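You operate a simulated robot arm through the tools that you are given. There is no shell and no other tool. Be economical: measure what you need, move in short steps, check, and stop when the job is done.

You run a simulated two-armed robot. Do the job below in one go: nothing can be reset, and whatever is moved stays where it is left.

TASK
Fetch the mixing bowl and set it on top of the blue board. Put the fat tub on the top of the drawer counter away on the grill bay. Take the green tumbler from the top of the drawer counter and leave it on top of the gratin dish. Put the curd pot that says "No. 2" from the top of the drawer counter on the counter under the platters and the curd pot marked "No. 1" on the counter facing the column. Take the butter pot and leave it in the green pan. Take the dressing bottle on the top of the steel bench and put it away on the second seasoning shelf from the top. Fetch the blue-rimmed bowl and set it in the bread basket. The order is free. Set down upright: tumbler, curd pot, dressing bottle.

It is judged by the outcome, as a careful person would: the job done as asked, and still so three seconds after it is handed in. It fails if anything else is knocked over, pushed out of place, dropped, spilled or broken.

THE ROBOT
Two 7-joint arms with three-finger grippers on one trunk, on a base that drives. Base frame: it is fixed to the floor where the robot stands at the start and does not move with it; the origin is under the middle of the robot, x ahead of it, y to its left, z up; the surface under the hand at the start is at about z = 900. Units: mm, degrees, N and s.
The left shoulder is at the start at [4, 151, 1221], the right one opposite. With the tool pointing down near the work surface each hand reaches from about 300 to 680 mm from the robot's upright axis, wherever it stands, measured 20 degrees to its own side. Places, roughly: blue board (22x30x4 cm) [700, 300, 900]; blue-rimmed bowl (16x16x7 cm) [-9600, -900, 900]; bread basket (25x25x9 cm) [-9600, -1400, 900]; butter pot [-9500, -500, 250]; counter facing the column [-4400, 700, 900]; counter under the platters [-7000, -2900, 900]; curd pot [-8500, 1000, 1000]; dressing bottle [-9500, -500, 1000]; fat tub [-4000, 500, 1000]; gratin dish [-8500, 1250, 1000]; green pan [-9250, -2500, 1000]; grill bay [-7300, -1300, 200]; mixing bowl (16x16x8 cm) [500, 100, 900]; second seasoning shelf (24x49 cm) [-2660, -3840, 1540]; tumbler [-8000, 1250, 1000]. Payload 2.2 kg a hand.
Tool frame (each hand has its own): the origin (TCP) lies between the finger pads and is the grasp point; the fingertips stand 28 mm ahead of it; z points along the fingers, y is the line along which they close. The gripper opens to 102 mm. The gripper's body begins 71 mm behind the TCP.
Orientation is that of the tool frame in the base frame, as a unit quaternion [x, y, z, w]. With the fingers straight down and closing along the base's y, the tool's x points along the base's -x, its y along +y and its z along -z.

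THE INTERFACE
- The arms move only by the tool nudge_tool. It takes "left_motion", "right_motion" or both (then of equal length, played together; a hand with none holds still); each is a list of rows, each a list of 3 entries, a list of its own where there are three numbers: the shift along the tool's x, y, z in cm, then the turn, a rotation vector about the tool's x, y, z in degrees, then the gripper command, from -1 (shut) to 1 (fully open), values between in proportion. In form: [[[x, y, z], [wx, wy, wz], claw], ...]. A call has 1 to 10 rows; each row shifts and turns the commanded pose from where the row before left it, along the tool's axes as they then stand. A row lasts 0.2 s, in which the tool goes at most 50 mm and 8.6 degrees; a call with a longer step from one row to the next is refused whole, and so is a gripper value outside its range. Where a pose cannot be reached the arm comes as near as it can. A force on the tool above 40 N (or 10 N above the force at the start of the call, whichever is more), or a blocked arm, ends the call early, and 0.2 s more pass. The fingers move at their own pace and stop on an object; they squeeze with about 21 N. The grip force told is the motor's: it shows also when the fingers shut on nothing. Time passes only in rows, and 0.2 s behind the last, so rows that do not move let the fingers close. It gives the time, the measured TCP pose, the force on the tool (base axes), the opening and the grip force at its end, in the units of the frame above (readings bear some noise), with the torque about the TCP (base axes, N m) and any sound that the robot's microphone picked up.
- Cameras (640 x 400 px; columns grow to the right, rows downward): "scene" is now at [55.3, 37.4, 1453.1]; the picture's right is [0.35, -0.94, 0.03], its down [-0.50, -0.21, -0.84] and it looks along [0.80, 0.28, -0.54] (base axes); focal length 248 px, centre (320, 200). "left" rides on the left gripper at [72, 38, -86] in its tool frame; the picture's right is [-0.46, 0.89, 0.00], its down [-0.60, -0.32, -0.73] and it looks along [-0.65, -0.34, 0.68] (tool axes); focal length 256 px, centre (320, 200). "right" rides on the right gripper at [69, 44, -86] in its tool frame; the picture's right is [-0.53, 0.85, 0.00], its down [-0.58, -0.36, -0.73] and it looks along [-0.62, -0.39, 0.68] (tool axes); focal length 256 px, centre (320, 200). There is no depth. A picture from a camera that has moved, and an enlarged one, comes with that camera's place and axes in the base frame and with its lens.
- get_image(camera): a new picture of that camera. It takes no simulated time.
- raise_lower(by): slides the trunk up (or, below 0, down) by that many mm; the arms and the scene camera ride with it, the base frame stays. It gives what a move gives, with no picture.
- steer(legs): drives the robot by 1 to 6 legs, each [ahead, left, turn to the left] in mm, mm and degrees, along the robot's own axes; the way and the turn of a leg run together, so that a leg with both is an arc; at most 1500 mm and 180 degrees a leg. The arms and the cameras ride along, it lands a little off, and it stops where it bumps. It gives what a move gives.
- turn_head(pan, tilt): turns the head with the scene camera to pan (to the left, within 86 degrees either way) and tilt (down, from -29 to 69), counted from straight ahead of the robot. It gives what a move gives.
- inspect(camera, box): a new picture of the part [left, top, right, bottom] of that camera's present view, enlarged. It takes no simulated time.
- job_done(): hands the job in; it is judged then, once.

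Work in short steps. Places have to be worked out from the pictures, the camera data and where the tool is seen: move nearer, look again, correct. Check each grasp and each placing, and mend what went wrong. You have 483 turns and 246 pictures in all, those below and enlarged ones among them. Open the grippers and draw the arms clear of the work before you hand the job in, unless the task says otherwise; then end with one line.

The tools are called by a JSON object that holds its "method" and its "body". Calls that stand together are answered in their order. nudge_tool: Moves the arms, as the interface text tells. Its arguments: {"type":"object","properties":{"left_motion":{"type":"array","items":{"type":"array"}},"right_motion":{"type":"array","items":{"type":"array"}}},"required":[]} The other tools are called the same way: raise_lower (by) slides the trunk up or down; steer (legs) drives the base; turn_head (pan, tilt) turns the head that bears the scene camera; get_image (camera) takes a picture; inspect (camera, box) takes an enlarged picture of a part of a camera's view; job_done () hands the job in.

At the start:

```text
time_s: 0.0
left_tcp_pos: [313.2, 438.9, 1136.8]
left_orientation: [0.001, 1.0, -0.003, 0.03]
left_force: [0.1, 0.2, 0.0]
left_wrist_torque: [0.03, 0.0, 0.02]
left_grip_width: 102.1
left_grasp_force: 0.1
right_tcp_pos: [210.7, -15.3, 1329.2]
right_orientation: [0.001, 0.999, -0.002, 0.045]
right_force: [-0.2, 1.1, 0.6]
right_wrist_torque: [-0.02, 0.0, 0.05]
right_grip_width: 102.1
right_grasp_force: 0.0
trunk travel left (down, up): [-757.0, 183.0]
robot x, y, heading: [-1.0, -0.0, -0.1]
head pan, tilt: [20.4, 35.7]
```

scene: 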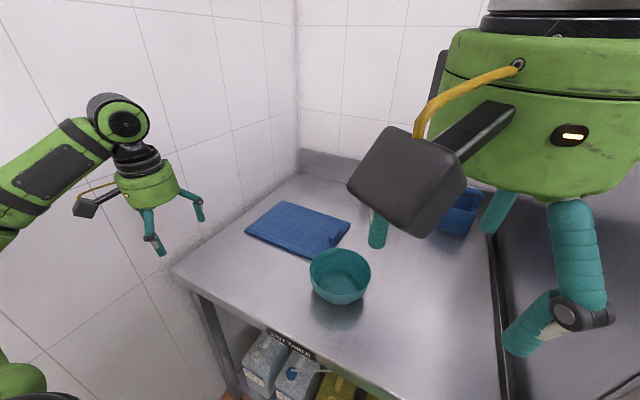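
right: 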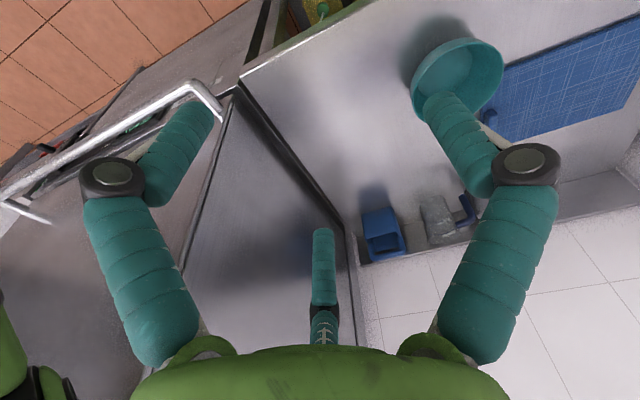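
left: 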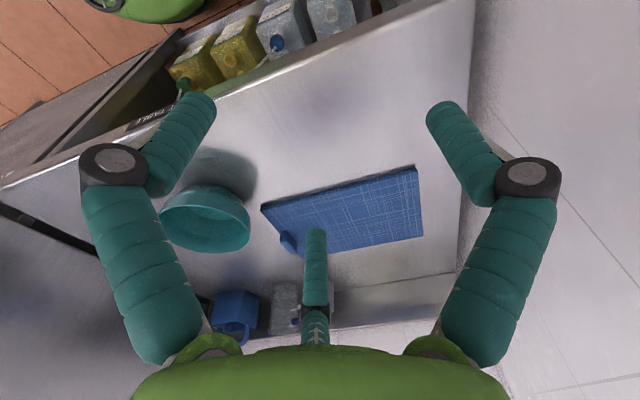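

The bowl rim centre looks to be about [481,127,980]. I look closer at the board and bowl before grasping.

{"method": "inspect", "body": {"camera": "scene", "box": [220, 150, 420, 320]}}

{"method": "get_image", "body": {"camera": "left"}}

```text
2.35 times, centred on (320, 235) of scene
camera zoom: at [55.3, 37.4, 1453.1], right [0.35, -0.94, 0.03], down [-0.5, -0.21, -0.84], along [0.8, 0.28, -0.54], focal length 585 px, centre (320, 118)
```

zoom: 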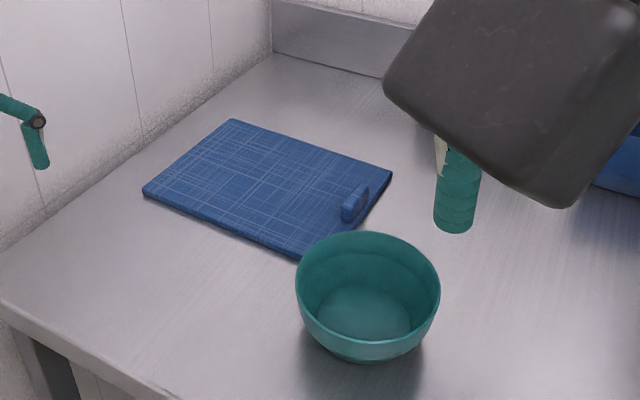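

```text
241 pictures are left
camera left: at [236.0, 476.9, 1218.3], right [0.47, 0.88, 0.02], down [0.56, -0.31, 0.77], along [0.69, -0.34, -0.64], focal length 256 px, centre (320, 200)
```

left: 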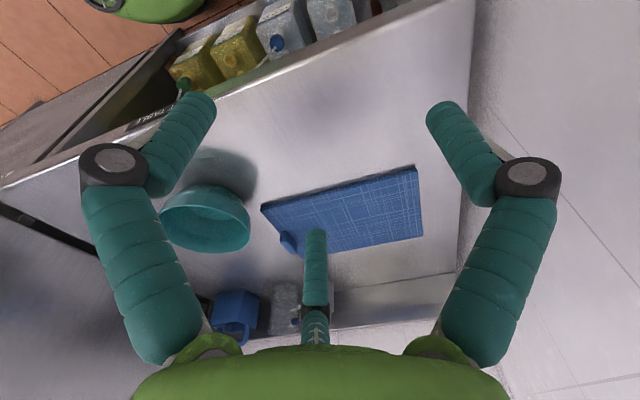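

The board is centred about [668,334], its handle on the right side near [655,190]. I will take the bowl by its near rim (fingers closing along x), so first I turn the left hand and move the right hand aside.

{"method": "nudge_tool", "body": {"left_motion": [[[0, 0, 0], [0, 0, 8.5], 1], [[0, 0, 0], [0, 0, 8.5], 1], [[0, 0, 0], [0, 0, 8.5], 1], [[0, 0, 0], [0, 0, 8.5], 1], [[0, 0, 0], [0, 0, 8.5], 1], [[0, 0, 0], [0, 0, 8.5], 1], [[0, 0, 0], [0, 0, 8.5], 1], [[0, 0, 0], [0, 0, 8.5], 1], [[0, 0, 0], [0, 0, 8.5], 1], [[0, 0, 0], [0, 0, 8.5], 0.2]], "right_motion": [[[0, -4, 0], [0, 0, 0], 1], [[0, -4, 0], [0, 0, 0], 1], [[0, -4, 0], [0, 0, 0], 1], [[0, -4, 0], [0, 0, 0], 1], [[0, -4, 0], [0, 0, 0], 1], [[0, -3, 0], [0, 0, 0], 1], [[0, -2, 0], [0, 0, 0], 1], [[0, 0, 0], [0, 0, 0], 1], [[0, 0, 0], [0, 0, 0], 1], [[0, 0, 0], [0, 0, 0], 1]]}}

```text
time_s: 1.3
left_tcp_pos: [362.7, 448.0, 1116.5]
left_orientation: [0.387, 0.922, -0.003, 0.008]
left_force: [0.3, 0.3, -0.1]
left_wrist_torque: [-0.02, -0.01, 0.01]
left_grip_width: 102.3
left_grasp_force: 0.0
right_tcp_pos: [269.5, -206.5, 1319.0]
right_orientation: [-0.013, 1.0, 0.004, 0.021]
right_force: [-22.9, 42.7, -7.7]
right_wrist_torque: [-3.08, -1.62, -0.47]
right_grip_width: 102.1
right_grasp_force: 0.0
trunk travel left (down, up): [-757.0, 183.0]
robot x, y, heading: [2.3, 1.1, 0.4]
head pan, tilt: [20.4, 35.7]
stopped in row 6 (right hand): the force on the tool passed its limit at 90 N (the readings are from after the stop); the commanded pose is now the measured one
```

The right hand touched something at y≈-206; I look to the right to see what.

{"method": "turn_head", "body": {"pan": -40, "tilt": 25}}

{"method": "get_image", "body": {"camera": "scene"}}

{"method": "get_image", "body": {"camera": "right"}}

```text
time_s: 2.6
left_tcp_pos: [363.1, 450.3, 1115.1]
left_orientation: [0.386, 0.923, -0.004, 0.007]
left_force: [0.3, -0.2, -0.1]
left_wrist_torque: [0.0, 0.02, 0.02]
left_grip_width: 102.1
left_grasp_force: 0.1
right_tcp_pos: [270.3, -205.4, 1318.6]
right_orientation: [-0.01, 1.0, 0.003, 0.021]
right_force: [-8.3, 45.2, -7.2]
right_wrist_torque: [-3.49, -0.57, 0.14]
right_grip_width: 101.9
right_grasp_force: 0.1
trunk travel left (down, up): [-757.0, 183.0]
robot x, y, heading: [4.1, -2.1, -0.2]
head pan, tilt: [-40.0, 25.0]
```

```text
240 pictures are left
camera scene: at [111.0, -39.0, 1466.4], right [-0.64, -0.77, 0.01], down [-0.32, 0.26, -0.91], along [0.7, -0.59, -0.41], focal length 248 px, centre (320, 200)
```

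scene: 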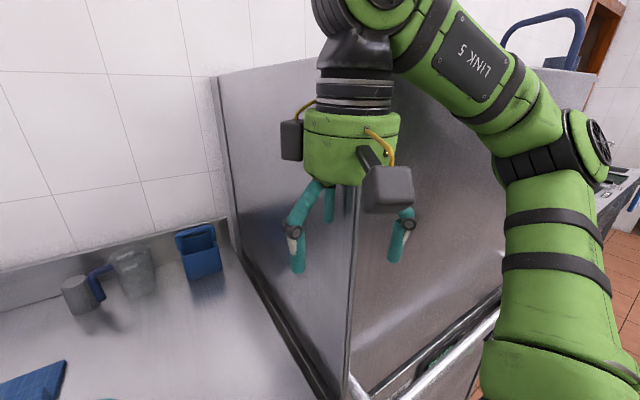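

```text
239 pictures are left
camera right: at [197.4, -165.0, 1401.9], right [0.52, 0.86, 0.03], down [0.55, -0.36, 0.75], along [0.66, -0.37, -0.66], focal length 256 px, centre (320, 200)
```

right: 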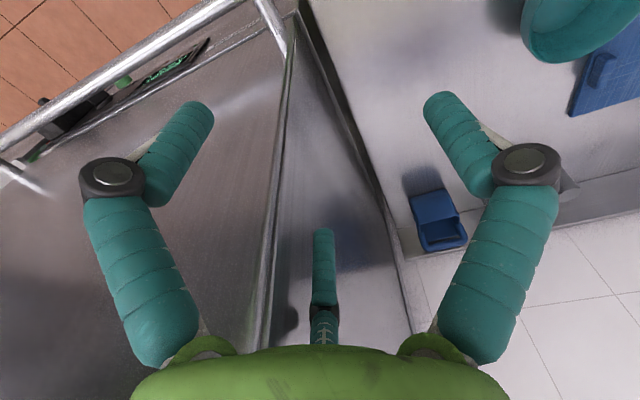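

The gripper leans against the steel partition to the right. I draw the right hand back off it and finish turning the left hand.

{"method": "nudge_tool", "body": {"left_motion": [[[0, 0, 0], [0, 0, 8.5], 1], [[0, 0, 0], [0, 0, 8.5], 1], [[0, 0, 0], [0, 0, 8.5], 1], [[0, 0, 0], [0, 0, 8.5], 1], [[0, 0, 0], [0, 0, 8.5], 1], [[0, 0, 0], [0, 0, 4], 1]], "right_motion": [[[0, 3, 0], [0, 0, 0], 1], [[2, 3, 0], [0, 0, 0], 1], [[3, 2, 0], [0, 0, 0], 1], [[2, 0, 0], [0, 0, 0], 1], [[0, 0, 0], [0, 0, 0], 1], [[0, 0, 0], [0, 0, 0], 1]]}}

{"method": "turn_head", "body": {"pan": 20, "tilt": 45}}

{"method": "get_image", "body": {"camera": "scene"}}

```text
time_s: 4.2
left_tcp_pos: [345.0, 415.6, 1135.2]
left_orientation: [0.725, 0.688, 0.016, 0.008]
left_force: [0.5, -1.1, -0.8]
left_wrist_torque: [0.08, 0.01, -0.02]
left_grip_width: 102.0
left_grasp_force: 0.1
right_tcp_pos: [166.9, -171.3, 1322.1]
right_orientation: [0.014, 0.999, 0.028, 0.044]
right_force: [0.5, -0.3, -0.1]
right_wrist_torque: [-0.01, -0.02, -0.04]
right_grip_width: 102.2
right_grasp_force: 0.1
trunk travel left (down, up): [-757.0, 183.0]
robot x, y, heading: [-2.7, -3.2, -0.8]
head pan, tilt: [-40.0, 25.0]
stopped in row 6 (left hand): the arm was blocked; the commanded pose is now the measured one
```

```text
time_s: 5.5
left_tcp_pos: [340.7, 418.5, 1137.0]
left_orientation: [0.724, 0.69, 0.018, 0.008]
left_force: [-0.3, -0.2, 0.4]
left_wrist_torque: [0.0, 0.01, -0.01]
left_grip_width: 101.8
left_grasp_force: 0.0
right_tcp_pos: [164.7, -171.6, 1321.2]
right_orientation: [0.012, 0.999, 0.027, 0.044]
right_force: [-0.5, 0.5, -0.2]
right_wrist_torque: [-0.01, -0.01, 0.02]
right_grip_width: 102.1
right_grasp_force: 0.1
trunk travel left (down, up): [-757.0, 183.0]
robot x, y, heading: [3.1, -2.4, -0.3]
head pan, tilt: [20.0, 45.0]
```

```text
238 pictures are left
camera scene: at [81.3, 9.0, 1438.0], right [0.33, -0.94, 0.0], down [-0.64, -0.23, -0.73], along [0.69, 0.24, -0.68], focal length 248 px, centre (320, 200)
```

scene: 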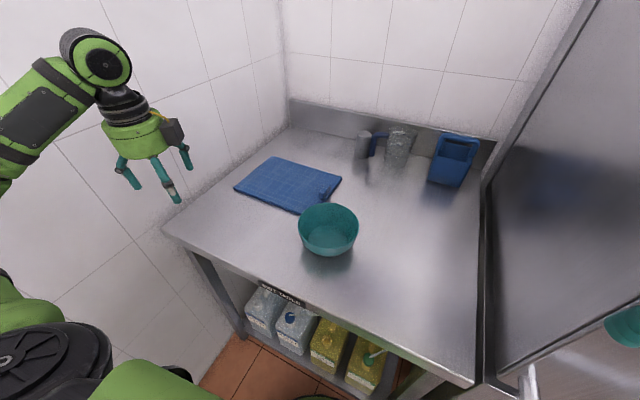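

The bowl's rim centre is about [470,123,980]. I bring the left hand above its near rim.

{"method": "nudge_tool", "body": {"left_motion": [[[-4.2, 0.8, 1], [0, 0, 0], 0.5], [[-4.2, 0.8, 1], [0, 0, 0], 0.5], [[-4.2, 0.8, 1], [0, 0, 0], 0.5], [[-4.2, 0.8, 1], [0, 0, 0], 0.5], [[-4.2, 0.8, 1], [0, 0, 0], 0.3], [[-4.2, 0.8, 1], [0, 0, 0], 0.2], [[-4.2, 0.8, 1], [0, 0, 0], 0.2], [[0, 0, 0], [0, 0, 0], 0.2], [[0, 0, 0], [0, 0, 0], 0.2]]}}

{"method": "get_image", "body": {"camera": "scene"}}

{"method": "get_image", "body": {"camera": "left"}}

```text
time_s: 7.7
left_tcp_pos: [390.7, 121.8, 1062.9]
left_orientation: [0.725, 0.688, 0.014, 0.007]
left_force: [0.6, -0.9, 0.0]
left_wrist_torque: [0.03, -0.02, 0.04]
left_grip_width: 61.2
left_grasp_force: 0.2
right_tcp_pos: [171.3, -168.8, 1322.9]
right_orientation: [0.02, 0.998, 0.028, 0.045]
right_force: [-0.1, 0.2, -0.3]
right_wrist_torque: [0.0, -0.03, 0.01]
right_grip_width: 102.0
right_grasp_force: 0.0
trunk travel left (down, up): [-757.0, 183.0]
robot x, y, heading: [-1.3, 0.1, -1.0]
head pan, tilt: [20.0, 45.0]
stopped in row 9 (left hand): the arm was blocked; the commanded pose is now the measured one
```

```text
237 pictures are left
camera scene: at [88.0, 14.6, 1437.5], right [0.33, -0.95, 0.0], down [-0.65, -0.22, -0.73], along [0.69, 0.24, -0.68], focal length 248 px, centre (320, 200)
```

scene: 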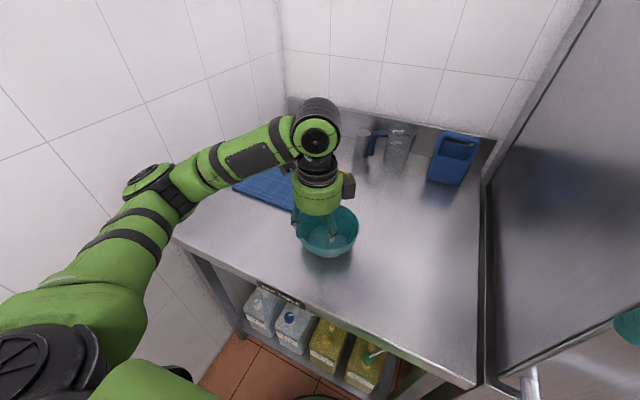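

```text
236 pictures are left
camera left: at [429.0, 191.2, 1151.1], right [0.86, -0.51, 0.02], down [-0.37, -0.59, 0.71], along [-0.35, -0.62, -0.7], focal length 256 px, centre (320, 200)
```

left: 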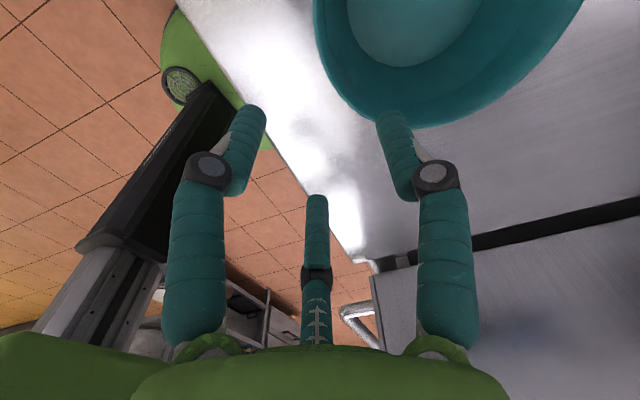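

Fitting the rim in the left view gives centre ≈[481,128], so the near rim is at x≈405. I shift forward 17 mm and go down to grasp the rim.

{"method": "nudge_tool", "body": {"left_motion": [[[0.6, 1.7, 0], [0, 0, 0], 0.3], [[0, 0, 2.5], [0, 0, 0], 0.3], [[0, 0, 2.5], [0, 0, 0], 0.3], [[0, 0, 2.5], [0, 0, 0], 0.3], [[0, 0, 2], [0, 0, 0], 0.3], [[0, 0, 0], [0, 0, 0], 0.3]]}}

{"method": "get_image", "body": {"camera": "left"}}

```text
time_s: 9.3
left_tcp_pos: [413.9, 130.5, 966.2]
left_orientation: [0.726, 0.687, 0.012, 0.007]
left_force: [0.4, 0.1, 0.1]
left_wrist_torque: [0.02, -0.03, 0.02]
left_grip_width: 66.3
left_grasp_force: 0.0
right_tcp_pos: [172.9, -167.0, 1323.4]
right_orientation: [0.024, 0.998, 0.03, 0.047]
right_force: [1.2, 0.5, -0.3]
right_wrist_torque: [0.0, -0.01, -0.03]
right_grip_width: 101.7
right_grasp_force: 0.0
trunk travel left (down, up): [-757.0, 183.0]
robot x, y, heading: [-0.2, 2.5, -1.1]
head pan, tilt: [20.0, 45.0]
stopped in row 6 (left hand): the arm was blocked; the commanded pose is now the measured one
```

```text
235 pictures are left
camera left: at [453.3, 199.8, 1053.9], right [0.86, -0.51, 0.02], down [-0.37, -0.59, 0.72], along [-0.36, -0.62, -0.7], focal length 256 px, centre (320, 200)
```

left: 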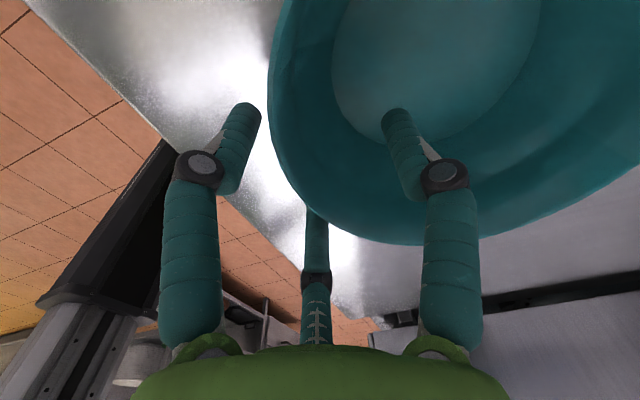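

One finger is inside the rim and the others outside. I close and lift a little.

{"method": "nudge_tool", "body": {"left_motion": [[[0, 0, 0], [0, 0, 0], -1], [[0, 0, 0], [0, 0, 0], -1], [[0, 0, 0], [0, 0, 0], -1], [[0, 0, 0], [0, 0, 0], -1]]}}

{"method": "nudge_tool", "body": {"left_motion": [[[0, 0, -1.5], [0, 0, 0], -1], [[0, 0, -1.5], [0, 0, 0], -1], [[0, 0, -2], [0, 0, 0], -1], [[0, 0, -2], [0, 0, 0], -1], [[0, 0, 0], [0, 0, 0], -1]]}}

{"method": "get_image", "body": {"camera": "scene"}}

```text
time_s: 10.5
left_tcp_pos: [416.8, 131.2, 966.2]
left_orientation: [0.726, 0.687, 0.014, 0.011]
left_force: [2.3, 0.4, 5.4]
left_wrist_torque: [-0.12, -0.9, 0.15]
left_grip_width: 15.0
left_grasp_force: 20.7
right_tcp_pos: [175.0, -165.7, 1324.7]
right_orientation: [0.027, 0.998, 0.032, 0.049]
right_force: [-0.7, 0.0, 0.0]
right_wrist_torque: [0.02, -0.03, 0.02]
right_grip_width: 102.1
right_grasp_force: 0.2
trunk travel left (down, up): [-757.0, 183.0]
robot x, y, heading: [0.7, -0.1, -1.3]
head pan, tilt: [20.0, 45.0]
stopped in row 4 (left hand): the arm was blocked; the commanded pose is now the measured one
```

```text
time_s: 11.9
left_tcp_pos: [417.3, 133.9, 1031.7]
left_orientation: [0.727, 0.686, 0.011, 0.008]
left_force: [1.2, -0.5, -2.5]
left_wrist_torque: [0.04, 0.2, 0.0]
left_grip_width: 6.3
left_grasp_force: 21.1
right_tcp_pos: [176.7, -165.8, 1325.7]
right_orientation: [0.029, 0.998, 0.032, 0.051]
right_force: [0.5, 0.3, 0.1]
right_wrist_torque: [0.02, -0.01, -0.01]
right_grip_width: 102.0
right_grasp_force: 0.0
trunk travel left (down, up): [-757.0, 183.0]
robot x, y, heading: [-4.0, -0.2, -1.0]
head pan, tilt: [20.0, 45.0]
stopped in row 5 (left hand): the arm was blocked; the commanded pose is now the measured one
```

```text
234 pictures are left
camera scene: at [96.7, 22.8, 1436.6], right [0.32, -0.95, 0.01], down [-0.65, -0.23, -0.72], along [0.69, 0.23, -0.69], focal length 248 px, centre (320, 200)
```

scene: 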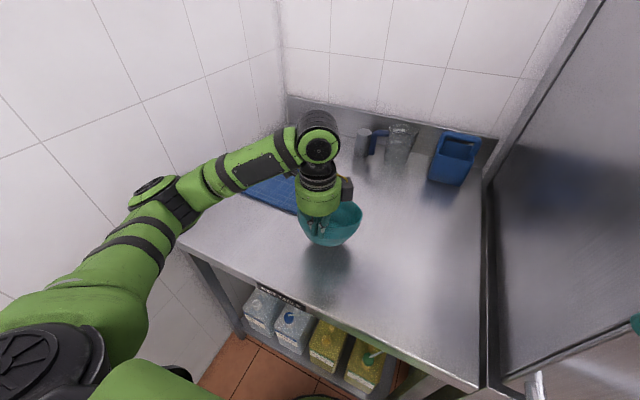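

The bowl is held. I carry it level over the board centre (TCP target about [573,338]).

{"method": "nudge_tool", "body": {"left_motion": [[[3, 2.05, -0.3], [0, 0, 0], -1], [[3, 2.05, 0], [0, 0, 0], -1], [[3, 2.05, 0], [0, 0, 0], -1], [[3, 2.05, 0], [0, 0, 0], -1], [[3, 2.05, 0], [0, 0, 0], -1], [[3, 2.05, 0], [0, 0, 0], -1], [[3, 2.05, 0], [0, 0, 0], -1], [[0, 0, 0], [0, 0, 0], -1]]}}

{"method": "get_image", "body": {"camera": "scene"}}

{"method": "get_image", "body": {"camera": "left"}}

```text
time_s: 13.9
left_tcp_pos: [579.3, 335.1, 1040.3]
left_orientation: [0.727, 0.686, 0.009, 0.008]
left_force: [0.1, -0.8, -3.1]
left_wrist_torque: [0.01, 0.18, 0.03]
left_grip_width: 6.3
left_grasp_force: 21.6
right_tcp_pos: [177.7, -164.3, 1326.5]
right_orientation: [0.032, 0.998, 0.033, 0.052]
right_force: [-0.1, -0.3, -0.2]
right_wrist_torque: [0.01, 0.03, 0.03]
right_grip_width: 101.9
right_grasp_force: 0.0
trunk travel left (down, up): [-757.0, 183.0]
robot x, y, heading: [-5.1, -0.4, -1.1]
head pan, tilt: [20.0, 45.0]
stopped in row 8 (left hand): the arm was blocked; the commanded pose is now the measured one
```

```text
233 pictures are left
camera scene: at [98.6, 24.6, 1436.5], right [0.32, -0.95, 0.01], down [-0.65, -0.23, -0.72], along [0.69, 0.23, -0.69], focal length 248 px, centre (320, 200)
```

scene: 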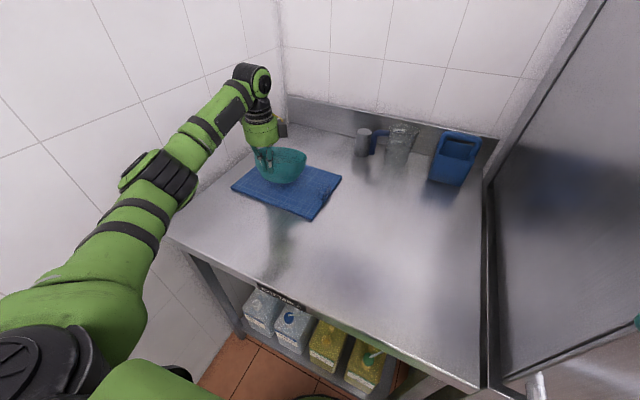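

```text
232 pictures are left
camera left: at [619.2, 405.2, 1127.2], right [0.86, -0.52, 0.02], down [-0.37, -0.58, 0.72], along [-0.36, -0.63, -0.69], focal length 256 px, centre (320, 200)
```

left: 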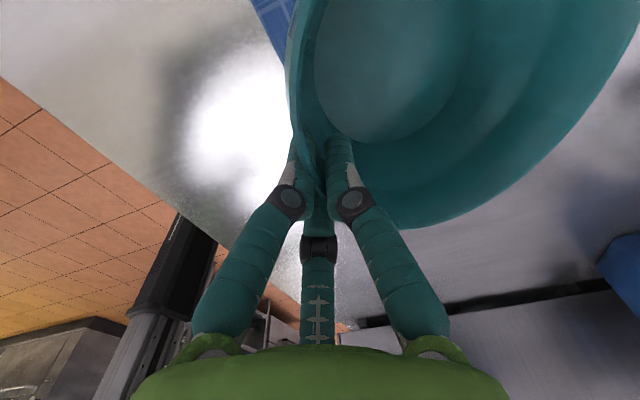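

The image shows the bowl would land near the board's front edge, so it must go ~60 mm farther. I check whether the base has room to drive forward.

{"method": "turn_head", "body": {"pan": 0, "tilt": 69}}

{"method": "get_image", "body": {"camera": "scene"}}

```text
time_s: 14.8
left_tcp_pos: [575.6, 338.1, 1042.5]
left_orientation: [0.726, 0.688, 0.01, 0.009]
left_force: [0.3, -0.1, -3.1]
left_wrist_torque: [0.01, 0.21, -0.01]
left_grip_width: 6.3
left_grasp_force: 20.9
right_tcp_pos: [176.1, -165.3, 1326.8]
right_orientation: [0.03, 0.998, 0.033, 0.051]
right_force: [0.6, -0.3, -0.6]
right_wrist_torque: [-0.02, 0.0, -0.04]
right_grip_width: 101.9
right_grasp_force: 0.2
trunk travel left (down, up): [-757.0, 183.0]
robot x, y, heading: [2.4, -2.1, -1.3]
head pan, tilt: [0.0, 68.8]
```

```text
231 pictures are left
camera scene: at [75.5, -4.0, 1407.4], right [-0.02, -1.0, 0.0], down [-0.92, 0.02, -0.39], along [0.39, 0.0, -0.92], focal length 248 px, centre (320, 200)
```

scene: 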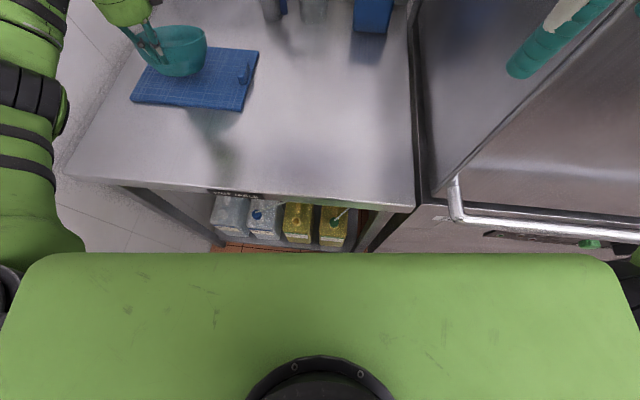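

In the camera frame the bowl is ~55 mm short and ~25 mm right of the board centre. I try extending the arm first.

{"method": "nudge_tool", "body": {"left_motion": [[[0.8, 1.5, 0], [0, 0, 0], -1], [[0.8, 1.5, 0], [0, 0, 0], -1], [[0.8, 1.5, 0], [0, 0, 0], -1], [[0.2, 1.2, 0], [0, 0, 0], -1], [[0, 0, 0], [0, 0, 0], -1]]}}

{"method": "turn_head", "body": {"pan": 25, "tilt": 45}}

{"method": "get_image", "body": {"camera": "scene"}}

```text
time_s: 16.2
left_tcp_pos: [618.7, 354.5, 1039.5]
left_orientation: [0.728, 0.686, 0.008, 0.009]
left_force: [0.5, -0.5, -3.3]
left_wrist_torque: [0.02, 0.21, 0.02]
left_grip_width: 6.2
left_grasp_force: 20.5
left hand out of reach, approached as far as the arm can: row 3, 4
right_tcp_pos: [178.6, -164.6, 1326.5]
right_orientation: [0.033, 0.997, 0.034, 0.054]
right_force: [0.4, -0.1, 0.2]
right_wrist_torque: [-0.02, 0.02, -0.01]
right_grip_width: 102.1
right_grasp_force: 0.1
trunk travel left (down, up): [-757.0, 183.0]
robot x, y, heading: [-0.9, -2.3, -1.1]
head pan, tilt: [0.0, 68.8]
stopped in row 5 (left hand): the arm was blocked; the commanded pose is now the measured one
```

```text
time_s: 17.1
left_tcp_pos: [615.7, 354.1, 1043.9]
left_orientation: [0.727, 0.687, 0.009, 0.01]
left_force: [0.1, 0.5, -2.8]
left_wrist_torque: [0.02, 0.16, 0.01]
left_grip_width: 6.2
left_grasp_force: 21.2
right_tcp_pos: [177.3, -164.9, 1326.3]
right_orientation: [0.031, 0.997, 0.034, 0.054]
right_force: [-0.4, 0.6, 0.4]
right_wrist_torque: [0.01, -0.01, 0.02]
right_grip_width: 101.9
right_grasp_force: 0.1
trunk travel left (down, up): [-757.0, 183.0]
robot x, y, heading: [0.2, 0.8, -1.0]
head pan, tilt: [25.0, 45.0]
```

```text
230 pictures are left
camera scene: at [94.4, 31.1, 1436.6], right [0.41, -0.91, 0.01], down [-0.63, -0.29, -0.72], along [0.66, 0.29, -0.69], focal length 248 px, centre (320, 200)
```

scene: 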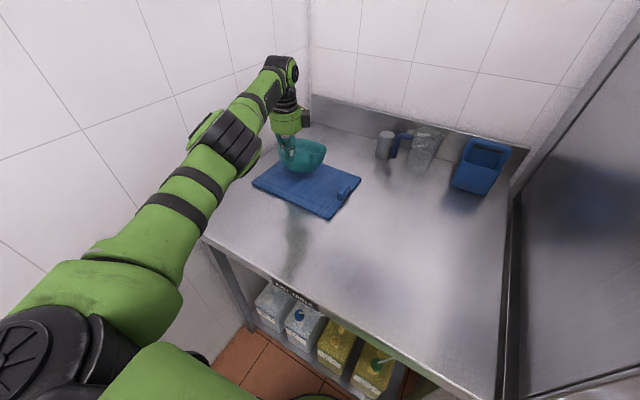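

The arm got most of the way; the bowl is now over the board. I lower with the trunk, which keeps it straight.

{"method": "raise_lower", "body": {"by": -48}}

{"method": "inspect", "body": {"camera": "scene", "box": [230, 100, 380, 230]}}

```text
time_s: 18.0
left_tcp_pos: [617.0, 360.8, 992.1]
left_orientation: [0.727, 0.687, 0.008, 0.013]
left_force: [-3.0, -1.0, 9.6]
left_wrist_torque: [-0.16, -1.02, -0.18]
left_grip_width: 11.0
left_grasp_force: 21.1
right_tcp_pos: [177.5, -154.8, 1279.6]
right_orientation: [0.029, 0.998, 0.03, 0.055]
right_force: [0.2, 0.6, 0.2]
right_wrist_torque: [0.01, 0.01, 0.01]
right_grip_width: 102.0
right_grasp_force: 0.1
trunk travel left (down, up): [-709.0, 231.0]
robot x, y, heading: [-2.4, -1.4, -1.0]
head pan, tilt: [25.0, 45.0]
```

```text
3.08 times, centred on (305, 165) of scene
camera zoom: at [95.3, 40.5, 1388.2], right [0.41, -0.91, 0.02], down [-0.63, -0.29, -0.72], along [0.66, 0.28, -0.69], focal length 764 px, centre (366, 308)
```

zoom: 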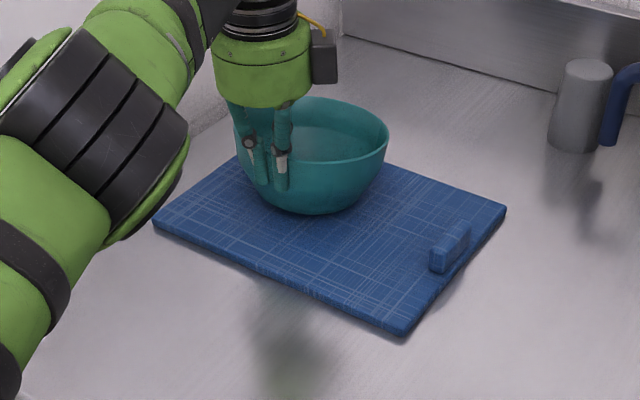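

The bowl rests on the board, close to its centre. I lower 3 mm more and release.

{"method": "nudge_tool", "body": {"left_motion": [[[0, 0, 0.4], [0, 0, 0], -1], [[0, 0, 0], [0, 0, 0], -1], [[0, 0, 0], [0, 0, 0], -0.5], [[0, 0, 0], [0, 0, 0], 0], [[0, 0, 0], [0, 0, 0], 0.2]]}}

{"method": "inspect", "body": {"camera": "scene", "box": [230, 100, 380, 230]}}

```text
time_s: 19.4
left_tcp_pos: [619.4, 361.4, 985.4]
left_orientation: [0.728, 0.686, 0.006, 0.011]
left_force: [-0.5, 0.3, -0.1]
left_wrist_torque: [0.01, 0.01, 0.03]
left_grip_width: 61.2
left_grasp_force: 0.0
right_tcp_pos: [179.5, -155.7, 1279.2]
right_orientation: [0.031, 0.997, 0.03, 0.056]
right_force: [0.1, -0.3, 0.4]
right_wrist_torque: [-0.06, 0.03, 0.0]
right_grip_width: 101.8
right_grasp_force: 0.1
trunk travel left (down, up): [-709.0, 231.0]
robot x, y, heading: [-3.7, 0.6, -1.2]
head pan, tilt: [25.0, 45.0]
stopped in row 5 (left hand): the arm was blocked; the commanded pose is now the measured one
```

```text
3.08 times, centred on (305, 165) of scene
camera zoom: at [98.9, 42.0, 1387.7], right [0.4, -0.91, 0.02], down [-0.63, -0.29, -0.72], along [0.66, 0.28, -0.7], focal length 764 px, centre (366, 308)
```

zoom: 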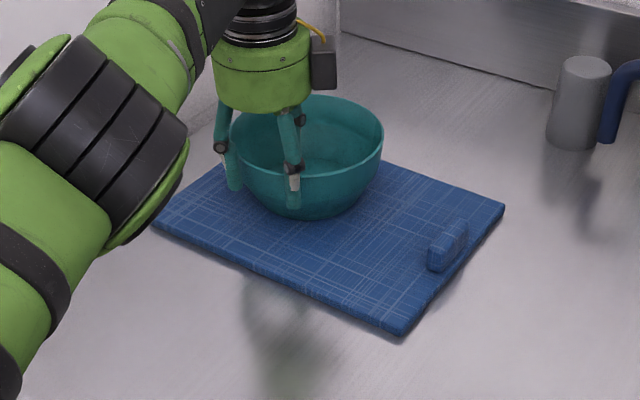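

The bowl stands on the board. I raise the trunk clear and tuck the left arm back.

{"method": "raise_lower", "body": {"by": 150}}

{"method": "nudge_tool", "body": {"left_motion": [[[0, -4, -1], [0, 0, 0], 0.2], [[0, -4, -1], [0, 0, 0], 0.2], [[0, -4.5, -1], [0, 0, 0], 0.2], [[0, -4.5, 0], [0, 0, 0], 0.2], [[0, -4.5, 0], [0, 0, 0], 0.2], [[0, -4.5, 0], [0, 0, 0], 0.2], [[0, -4.5, 0], [0, 0, 0], 0.2], [[0, -3, 0], [0, 0, 0], 0.2], [[0, 0, 0], [0, 0, 0], 0.2]]}}

{"method": "get_image", "body": {"camera": "scene"}}

```text
time_s: 21.1
left_tcp_pos: [615.3, 360.9, 1137.4]
left_orientation: [0.726, 0.687, 0.007, 0.011]
left_force: [0.7, 0.5, 0.6]
left_wrist_torque: [-0.01, -0.01, 0.0]
left_grip_width: 61.0
left_grasp_force: 0.0
right_tcp_pos: [178.8, -156.3, 1430.3]
right_orientation: [0.03, 0.998, 0.029, 0.054]
right_force: [0.4, -0.6, 0.0]
right_wrist_torque: [0.01, 0.03, 0.0]
right_grip_width: 102.1
right_grasp_force: 0.0
trunk travel left (down, up): [-859.0, 81.0]
robot x, y, heading: [3.1, -0.2, -1.0]
head pan, tilt: [25.0, 45.0]
```

```text
time_s: 23.1
left_tcp_pos: [278.5, 383.5, 1156.7]
left_orientation: [0.726, 0.687, 0.005, 0.011]
left_force: [-0.3, 0.2, -0.1]
left_wrist_torque: [-0.02, 0.02, 0.01]
left_grip_width: 61.2
left_grasp_force: 0.0
right_tcp_pos: [177.8, -154.8, 1428.6]
right_orientation: [0.029, 0.998, 0.03, 0.053]
right_force: [0.4, 0.3, -0.2]
right_wrist_torque: [0.0, -0.02, 0.03]
right_grip_width: 102.0
right_grasp_force: 0.0
trunk travel left (down, up): [-859.0, 81.0]
robot x, y, heading: [0.4, -1.0, -1.0]
head pan, tilt: [25.0, 45.0]
```

```text
227 pictures are left
camera scene: at [96.2, 40.7, 1538.1], right [0.41, -0.91, 0.01], down [-0.63, -0.29, -0.72], along [0.66, 0.28, -0.69], focal length 248 px, centre (320, 200)
```

scene: 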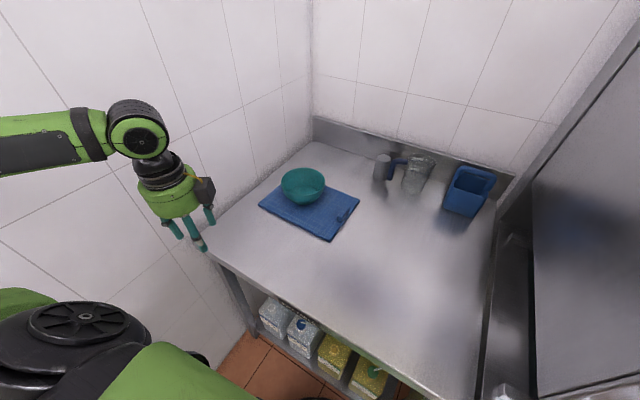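

The bowl is done. I back out 350 mm and look round to both sides for a clear way.

{"method": "steer", "body": {"legs": [[-350, 0, 0]]}}

{"method": "turn_head", "body": {"pan": -86, "tilt": 15}}

{"method": "get_image", "body": {"camera": "scene"}}

{"method": "turn_head", "body": {"pan": 86, "tilt": 15}}

{"method": "get_image", "body": {"camera": "scene"}}

```text
time_s: 25.4
left_tcp_pos: [-52.4, 385.3, 1152.8]
left_orientation: [0.724, 0.69, 0.002, 0.0]
left_force: [-0.2, 0.5, -0.1]
left_wrist_torque: [-0.01, 0.04, -0.02]
left_grip_width: 61.1
left_grasp_force: 0.0
right_tcp_pos: [-143.3, -157.5, 1423.5]
right_orientation: [0.025, 0.998, 0.032, 0.041]
right_force: [0.7, 0.7, 0.0]
right_wrist_torque: [0.03, 0.03, -0.02]
right_grip_width: 102.0
right_grasp_force: 0.1
trunk travel left (down, up): [-859.0, 81.0]
robot x, y, heading: [-353.9, 3.3, -0.4]
head pan, tilt: [25.0, 45.0]
```

```text
time_s: 27.3
left_tcp_pos: [-54.9, 385.5, 1152.9]
left_orientation: [0.723, 0.691, 0.001, 0.001]
left_force: [-0.3, -0.2, -0.1]
left_wrist_torque: [0.02, -0.02, 0.02]
left_grip_width: 61.3
left_grasp_force: 0.0
right_tcp_pos: [-145.6, -158.3, 1424.0]
right_orientation: [0.026, 0.998, 0.032, 0.042]
right_force: [-0.3, -0.5, 0.0]
right_wrist_torque: [0.0, 0.01, 0.02]
right_grip_width: 102.0
right_grasp_force: 0.0
trunk travel left (down, up): [-859.0, 81.0]
robot x, y, heading: [-355.7, 3.8, -0.7]
head pan, tilt: [-85.9, 15.0]
```

```text
226 pictures are left
camera scene: at [-295.6, -89.2, 1582.8], right [-1.0, -0.06, 0.0], down [-0.02, 0.26, -0.97], along [0.06, -0.96, -0.26], focal length 248 px, centre (320, 200)
```

scene: 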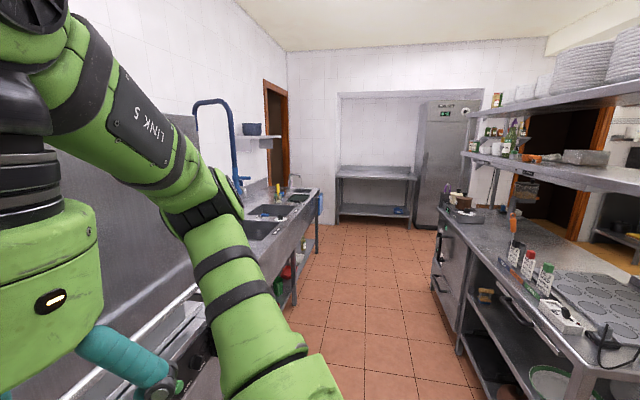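

```text
time_s: 29.9
left_tcp_pos: [-55.5, 385.2, 1154.1]
left_orientation: [0.724, 0.69, 0.001, 0.002]
left_force: [0.5, -0.2, 0.4]
left_wrist_torque: [-0.03, -0.03, 0.0]
left_grip_width: 61.1
left_grasp_force: 0.1
right_tcp_pos: [-146.1, -157.4, 1424.1]
right_orientation: [0.025, 0.998, 0.032, 0.041]
right_force: [-0.1, -0.7, 0.3]
right_wrist_torque: [0.01, -0.01, 0.01]
right_grip_width: 101.9
right_grasp_force: 0.1
trunk travel left (down, up): [-859.0, 81.0]
robot x, y, heading: [-355.7, 3.9, -0.7]
head pan, tilt: [85.9, 15.0]
```

```text
225 pictures are left
camera scene: at [-294.2, 97.1, 1582.8], right [1.0, -0.08, 0.0], down [-0.02, -0.26, -0.97], along [0.08, 0.96, -0.26], focal length 248 px, centre (320, 200)
```

scene: 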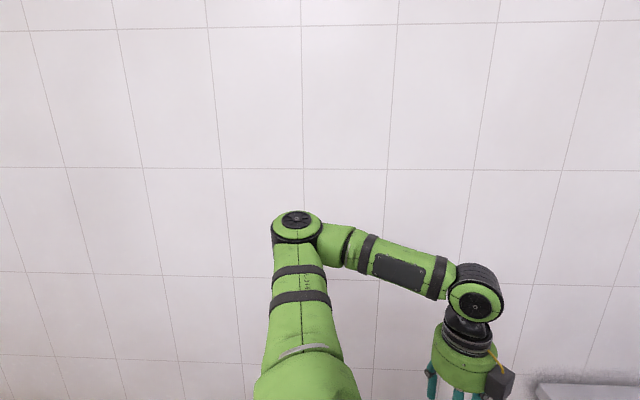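

The way opens to the right (-y). I turn right 90° and look further round.

{"method": "steer", "body": {"legs": [[0, 0, -80]]}}

{"method": "turn_head", "body": {"pan": -60, "tilt": 10}}

{"method": "get_image", "body": {"camera": "scene"}}

```text
time_s: 33.8
left_tcp_pos: [68.9, -230.8, 1152.8]
left_orientation: [0.998, 0.057, 0.001, 0.002]
left_force: [-0.1, 0.2, 0.4]
left_wrist_torque: [0.0, -0.01, -0.02]
left_grip_width: 61.1
left_grasp_force: 0.1
right_tcp_pos: [-480.1, -226.3, 1425.1]
right_orientation: [0.667, 0.743, -0.002, 0.053]
right_force: [-0.1, -0.7, 0.0]
right_wrist_torque: [-0.02, 0.01, 0.02]
right_grip_width: 102.2
right_grasp_force: 0.0
trunk travel left (down, up): [-859.0, 81.0]
robot x, y, heading: [-356.4, 3.2, -81.2]
head pan, tilt: [85.9, 15.0]
```

```text
time_s: 36.1
left_tcp_pos: [69.5, -230.8, 1152.8]
left_orientation: [0.998, 0.056, 0.0, 0.001]
left_force: [-0.6, -0.8, 0.7]
left_wrist_torque: [0.01, -0.03, -0.01]
left_grip_width: 61.4
left_grasp_force: 0.0
right_tcp_pos: [-480.1, -227.6, 1424.7]
right_orientation: [0.667, 0.743, -0.003, 0.053]
right_force: [0.5, 0.3, -0.4]
right_wrist_torque: [-0.05, 0.01, 0.01]
right_grip_width: 101.6
right_grasp_force: 0.0
trunk travel left (down, up): [-859.0, 81.0]
robot x, y, heading: [-356.2, 3.3, -81.1]
head pan, tilt: [-60.0, 10.0]
```

```text
224 pictures are left
camera scene: at [-416.7, -103.2, 1590.9], right [-0.63, 0.78, 0.0], down [0.14, 0.11, -0.98], along [-0.77, -0.62, -0.17], focal length 248 px, centre (320, 200)
```

scene: 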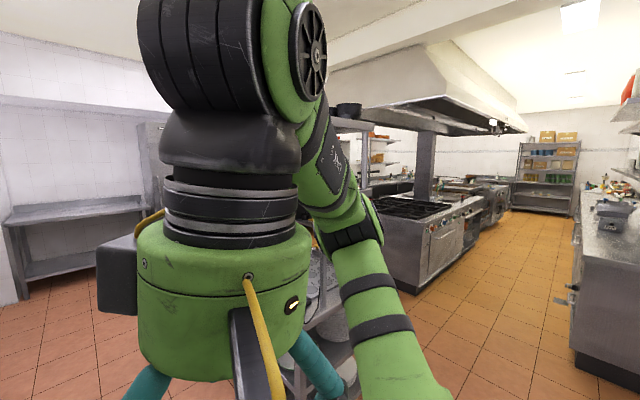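

An aisle leads toward -x. I lower the right hand out of view and turn on to face -x.

{"method": "nudge_tool", "body": {"right_motion": [[[-1, 0, 4], [0, 0, 0], 0.5], [[-1, 0, 4], [0, 0, 0], 0.5], [[-1, 0, 4], [0, 0, 0], 0.5], [[-1, 0, 4], [0, 0, 0], 0.5], [[-1, 0, 4], [0, 0, 0], 0.5], [[-1, 0, 4], [0, 0, 0], 0.5], [[-1, -2, 3], [0, 0, 0], 0.5], [[-1, -2, 0], [0, 0, 0], 0.5], [[-1, -2, 0], [0, 0, 0], 0.5], [[0, 0, 0], [0, 0, 0], 0.5]]}}

{"method": "steer", "body": {"legs": [[0, 0, -98]]}}

{"method": "turn_head", "body": {"pan": 0, "tilt": 12}}

{"method": "get_image", "body": {"camera": "scene"}}

```text
time_s: 38.3
left_tcp_pos: [70.3, -231.2, 1153.8]
left_orientation: [0.998, 0.057, 0.0, 0.0]
left_force: [-0.8, -0.1, 0.4]
left_wrist_torque: [0.02, -0.01, -0.02]
left_grip_width: 61.4
left_grasp_force: 0.1
right_tcp_pos: [-506.8, -354.1, 1163.5]
right_orientation: [0.667, 0.743, -0.002, 0.053]
right_force: [-0.7, -0.1, 0.7]
right_wrist_torque: [0.04, 0.01, 0.03]
right_grip_width: 76.5
right_grasp_force: 0.0
right hand out of reach, approached as far as the arm can: row 5, 6
trunk travel left (down, up): [-859.0, 81.0]
robot x, y, heading: [-353.7, 8.4, -81.1]
head pan, tilt: [-60.0, 10.0]
```

```text
time_s: 42.8
left_tcp_pos: [-642.5, -384.3, 1152.3]
left_orientation: [-0.701, 0.714, 0.001, 0.0]
left_force: [0.2, -0.3, 0.1]
left_wrist_torque: [0.01, 0.04, 0.01]
left_grip_width: 61.2
left_grasp_force: 0.0
right_tcp_pos: [-688.5, 201.4, 1163.9]
right_orientation: [0.999, -0.012, -0.041, 0.032]
right_force: [0.0, 0.3, -0.2]
right_wrist_torque: [-0.03, 0.0, 0.03]
right_grip_width: 76.5
right_grasp_force: 0.0
trunk travel left (down, up): [-859.0, 81.0]
robot x, y, heading: [-355.1, 4.9, -179.0]
head pan, tilt: [-60.0, 10.0]
```

```text
time_s: 44.1
left_tcp_pos: [-642.3, -385.8, 1152.4]
left_orientation: [-0.7, 0.714, 0.001, -0.001]
left_force: [0.0, -0.4, -1.1]
left_wrist_torque: [0.03, -0.01, 0.01]
left_grip_width: 60.9
left_grasp_force: 0.1
right_tcp_pos: [-688.7, 203.3, 1164.3]
right_orientation: [0.999, -0.011, -0.042, 0.033]
right_force: [-0.9, -0.1, 0.1]
right_wrist_torque: [0.01, 0.01, -0.01]
right_grip_width: 76.6
right_grasp_force: 0.1
trunk travel left (down, up): [-859.0, 81.0]
robot x, y, heading: [-357.6, 6.2, -179.0]
head pan, tilt: [0.0, 12.0]
```

```text
223 pictures are left
camera scene: at [-494.8, 1.7, 1587.7], right [-0.02, 1.0, 0.0], down [0.21, 0.0, -0.98], along [-0.98, -0.02, -0.21], focal length 248 px, centre (320, 200)
```

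scene: 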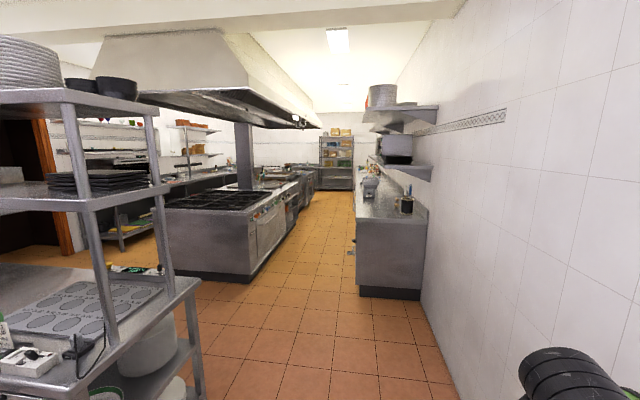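

The aisle is clear: counter front at y≈360 on the right, stove front at y≈-870 on the left. I drive along it toward the counter at x≈-3400.

{"method": "steer", "body": {"legs": [[1500, 130, -1], [1400, 60, 0]]}}

{"method": "turn_head", "body": {"pan": -40, "tilt": 20}}

{"method": "get_image", "body": {"camera": "scene"}}

```text
refused: leg 1 is longer than a leg can be; nothing moved
```

```text
time_s: 45.2
left_tcp_pos: [-642.9, -385.6, 1152.0]
left_orientation: [-0.7, 0.714, 0.0, -0.001]
left_force: [1.2, 0.7, 0.1]
left_wrist_torque: [-0.01, 0.01, 0.0]
left_grip_width: 61.3
left_grasp_force: 0.0
right_tcp_pos: [-690.1, 202.1, 1164.6]
right_orientation: [0.999, -0.012, -0.041, 0.032]
right_force: [0.9, 0.0, 0.0]
right_wrist_torque: [0.01, 0.01, 0.03]
right_grip_width: 76.4
right_grasp_force: 0.0
trunk travel left (down, up): [-859.0, 81.0]
robot x, y, heading: [-351.1, 4.5, -178.6]
head pan, tilt: [-40.0, 20.0]
```

```text
222 pictures are left
camera scene: at [-474.1, 61.8, 1574.7], right [0.63, 0.78, 0.0], down [0.27, -0.21, -0.94], along [-0.73, 0.59, -0.34], focal length 248 px, centre (320, 200)
```

scene: 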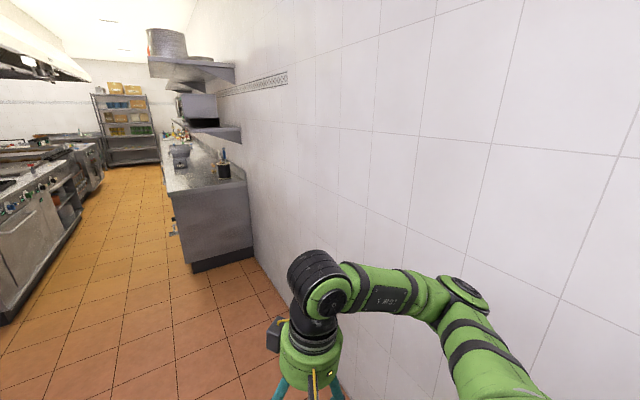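

A leg was slightly too long; I drive with shorter legs.

{"method": "steer", "body": {"legs": [[1400, 130, -1], [1300, 70, 0]]}}

{"method": "turn_head", "body": {"pan": -30, "tilt": 20}}

{"method": "get_image", "body": {"camera": "scene"}}

```text
time_s: 58.7
left_tcp_pos: [-3405.7, -676.3, 1152.6]
left_orientation: [0.717, -0.697, -0.002, 0.002]
left_force: [0.9, 0.0, -0.1]
left_wrist_torque: [-0.01, 0.02, 0.02]
left_grip_width: 61.2
left_grasp_force: 0.1
right_tcp_pos: [-3481.5, -93.7, 1164.4]
right_orientation: [0.998, 0.013, -0.041, 0.034]
right_force: [-0.3, -0.3, -0.3]
right_wrist_torque: [-0.06, 0.01, -0.01]
right_grip_width: 76.5
right_grasp_force: 0.0
trunk travel left (down, up): [-859.0, 81.0]
robot x, y, heading: [-3139.5, -274.5, -176.2]
head pan, tilt: [-40.0, 20.0]
```

```text
time_s: 59.5
left_tcp_pos: [-3407.3, -676.2, 1153.1]
left_orientation: [0.718, -0.696, -0.001, 0.001]
left_force: [-0.2, -0.5, -0.4]
left_wrist_torque: [0.0, 0.03, -0.03]
left_grip_width: 61.4
left_grasp_force: 0.1
right_tcp_pos: [-3482.6, -92.8, 1165.2]
right_orientation: [0.998, 0.012, -0.041, 0.035]
right_force: [-0.6, -1.0, 0.1]
right_wrist_torque: [0.03, 0.0, -0.01]
right_grip_width: 76.4
right_grasp_force: 0.0
trunk travel left (down, up): [-859.0, 81.0]
robot x, y, heading: [-3137.1, -272.0, -176.1]
head pan, tilt: [-30.0, 20.0]
```

```text
221 pictures are left
camera scene: at [-3269.0, -236.1, 1574.6], right [0.44, 0.9, 0.0], down [0.31, -0.15, -0.94], along [-0.84, 0.41, -0.34], focal length 248 px, centre (320, 200)
```

scene: 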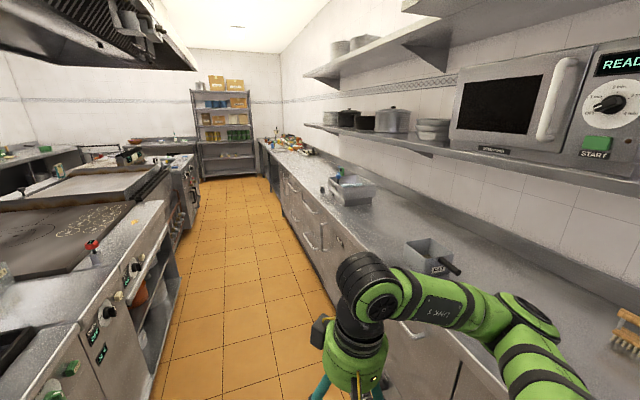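

This long counter on the right has drawers; I inspect the containers on it.

{"method": "inspect", "body": {"camera": "scene", "box": [240, 120, 480, 290]}}

```text
2.35 times, centred on (360, 205) of scene
camera zoom: at [-3269.0, -236.1, 1574.6], right [0.44, 0.9, 0.0], down [0.31, -0.15, -0.94], along [-0.84, 0.41, -0.34], focal length 585 px, centre (226, 188)
```

zoom: 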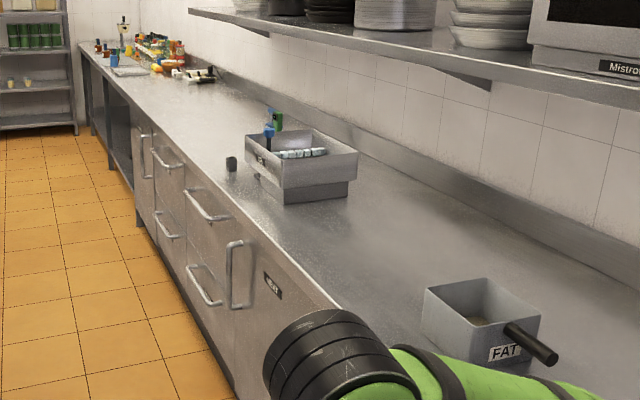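

The "FAT" tub is near [-3907,630]. Before taking it I survey on along the aisle (the room is skewed about 6°), looking for the grill bay and the rest.

{"method": "steer", "body": {"legs": [[0, 0, -10], [1480, 0, 0], [1300, 0, 0]]}}

{"method": "turn_head", "body": {"pan": 40, "tilt": 25}}

{"method": "get_image", "body": {"camera": "scene"}}

{"method": "turn_head", "body": {"pan": 0, "tilt": 15}}

{"method": "get_image", "body": {"camera": "scene"}}

```text
time_s: 73.8
left_tcp_pos: [-6271.1, -285.8, 1153.3]
left_orientation: [-0.651, 0.759, 0.002, -0.001]
left_force: [0.5, 0.3, 0.1]
left_wrist_torque: [-0.01, 0.02, 0.03]
left_grip_width: 61.4
left_grasp_force: 0.1
right_tcp_pos: [-6240.1, 302.3, 1163.5]
right_orientation: [0.996, -0.078, -0.044, 0.032]
right_force: [0.7, 1.0, 1.0]
right_wrist_torque: [0.02, 0.04, 0.01]
right_grip_width: 76.3
right_grasp_force: 0.1
trunk travel left (down, up): [-859.0, 81.0]
robot x, y, heading: [-5934.1, 61.0, 173.6]
head pan, tilt: [-30.0, 20.0]
```

```text
time_s: 75.2
left_tcp_pos: [-6272.1, -285.9, 1153.9]
left_orientation: [-0.652, 0.758, 0.002, -0.001]
left_force: [0.1, 0.4, -0.7]
left_wrist_torque: [0.01, 0.0, 0.03]
left_grip_width: 61.3
left_grasp_force: 0.0
right_tcp_pos: [-6240.1, 301.7, 1165.0]
right_orientation: [0.996, -0.077, -0.043, 0.031]
right_force: [-0.2, 0.0, 0.0]
right_wrist_torque: [-0.01, 0.0, 0.03]
right_grip_width: 76.6
right_grasp_force: 0.1
trunk travel left (down, up): [-859.0, 81.0]
robot x, y, heading: [-5936.5, 59.6, 173.5]
head pan, tilt: [40.0, 25.0]
```

```text
219 pictures are left
camera scene: at [-6058.7, 16.7, 1566.6], right [-0.55, 0.83, 0.0], down [0.35, 0.23, -0.91], along [-0.76, -0.5, -0.42], focal length 248 px, centre (320, 200)
```

scene: 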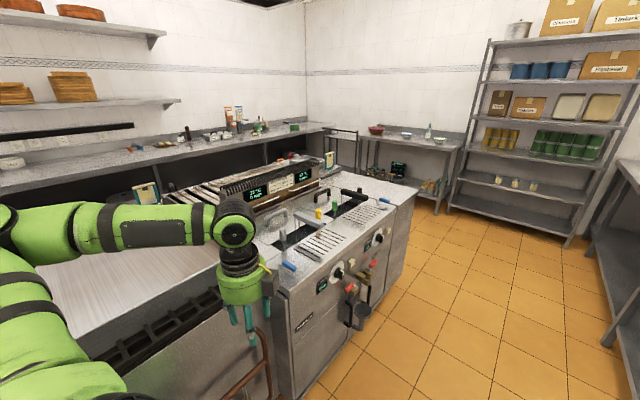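

```text
time_s: 76.3
left_tcp_pos: [-6271.5, -286.4, 1153.9]
left_orientation: [-0.651, 0.759, 0.0, -0.001]
left_force: [0.3, 0.0, -0.2]
left_wrist_torque: [-0.01, 0.02, 0.0]
left_grip_width: 61.3
left_grasp_force: 0.1
right_tcp_pos: [-6240.4, 302.7, 1163.7]
right_orientation: [0.996, -0.078, -0.044, 0.031]
right_force: [0.0, -0.5, -0.1]
right_wrist_torque: [0.0, 0.02, 0.03]
right_grip_width: 76.5
right_grasp_force: 0.1
trunk travel left (down, up): [-859.0, 81.0]
robot x, y, heading: [-5937.8, 60.0, 173.5]
head pan, tilt: [0.0, 15.0]
```

```text
218 pictures are left
camera scene: at [-6074.5, 77.9, 1582.8], right [0.11, 0.99, 0.0], down [0.26, -0.03, -0.97], along [-0.96, 0.11, -0.26], focal length 248 px, centre (320, 200)
```

scene: 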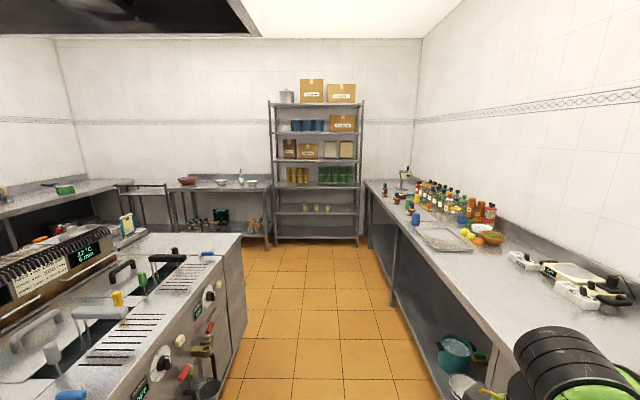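

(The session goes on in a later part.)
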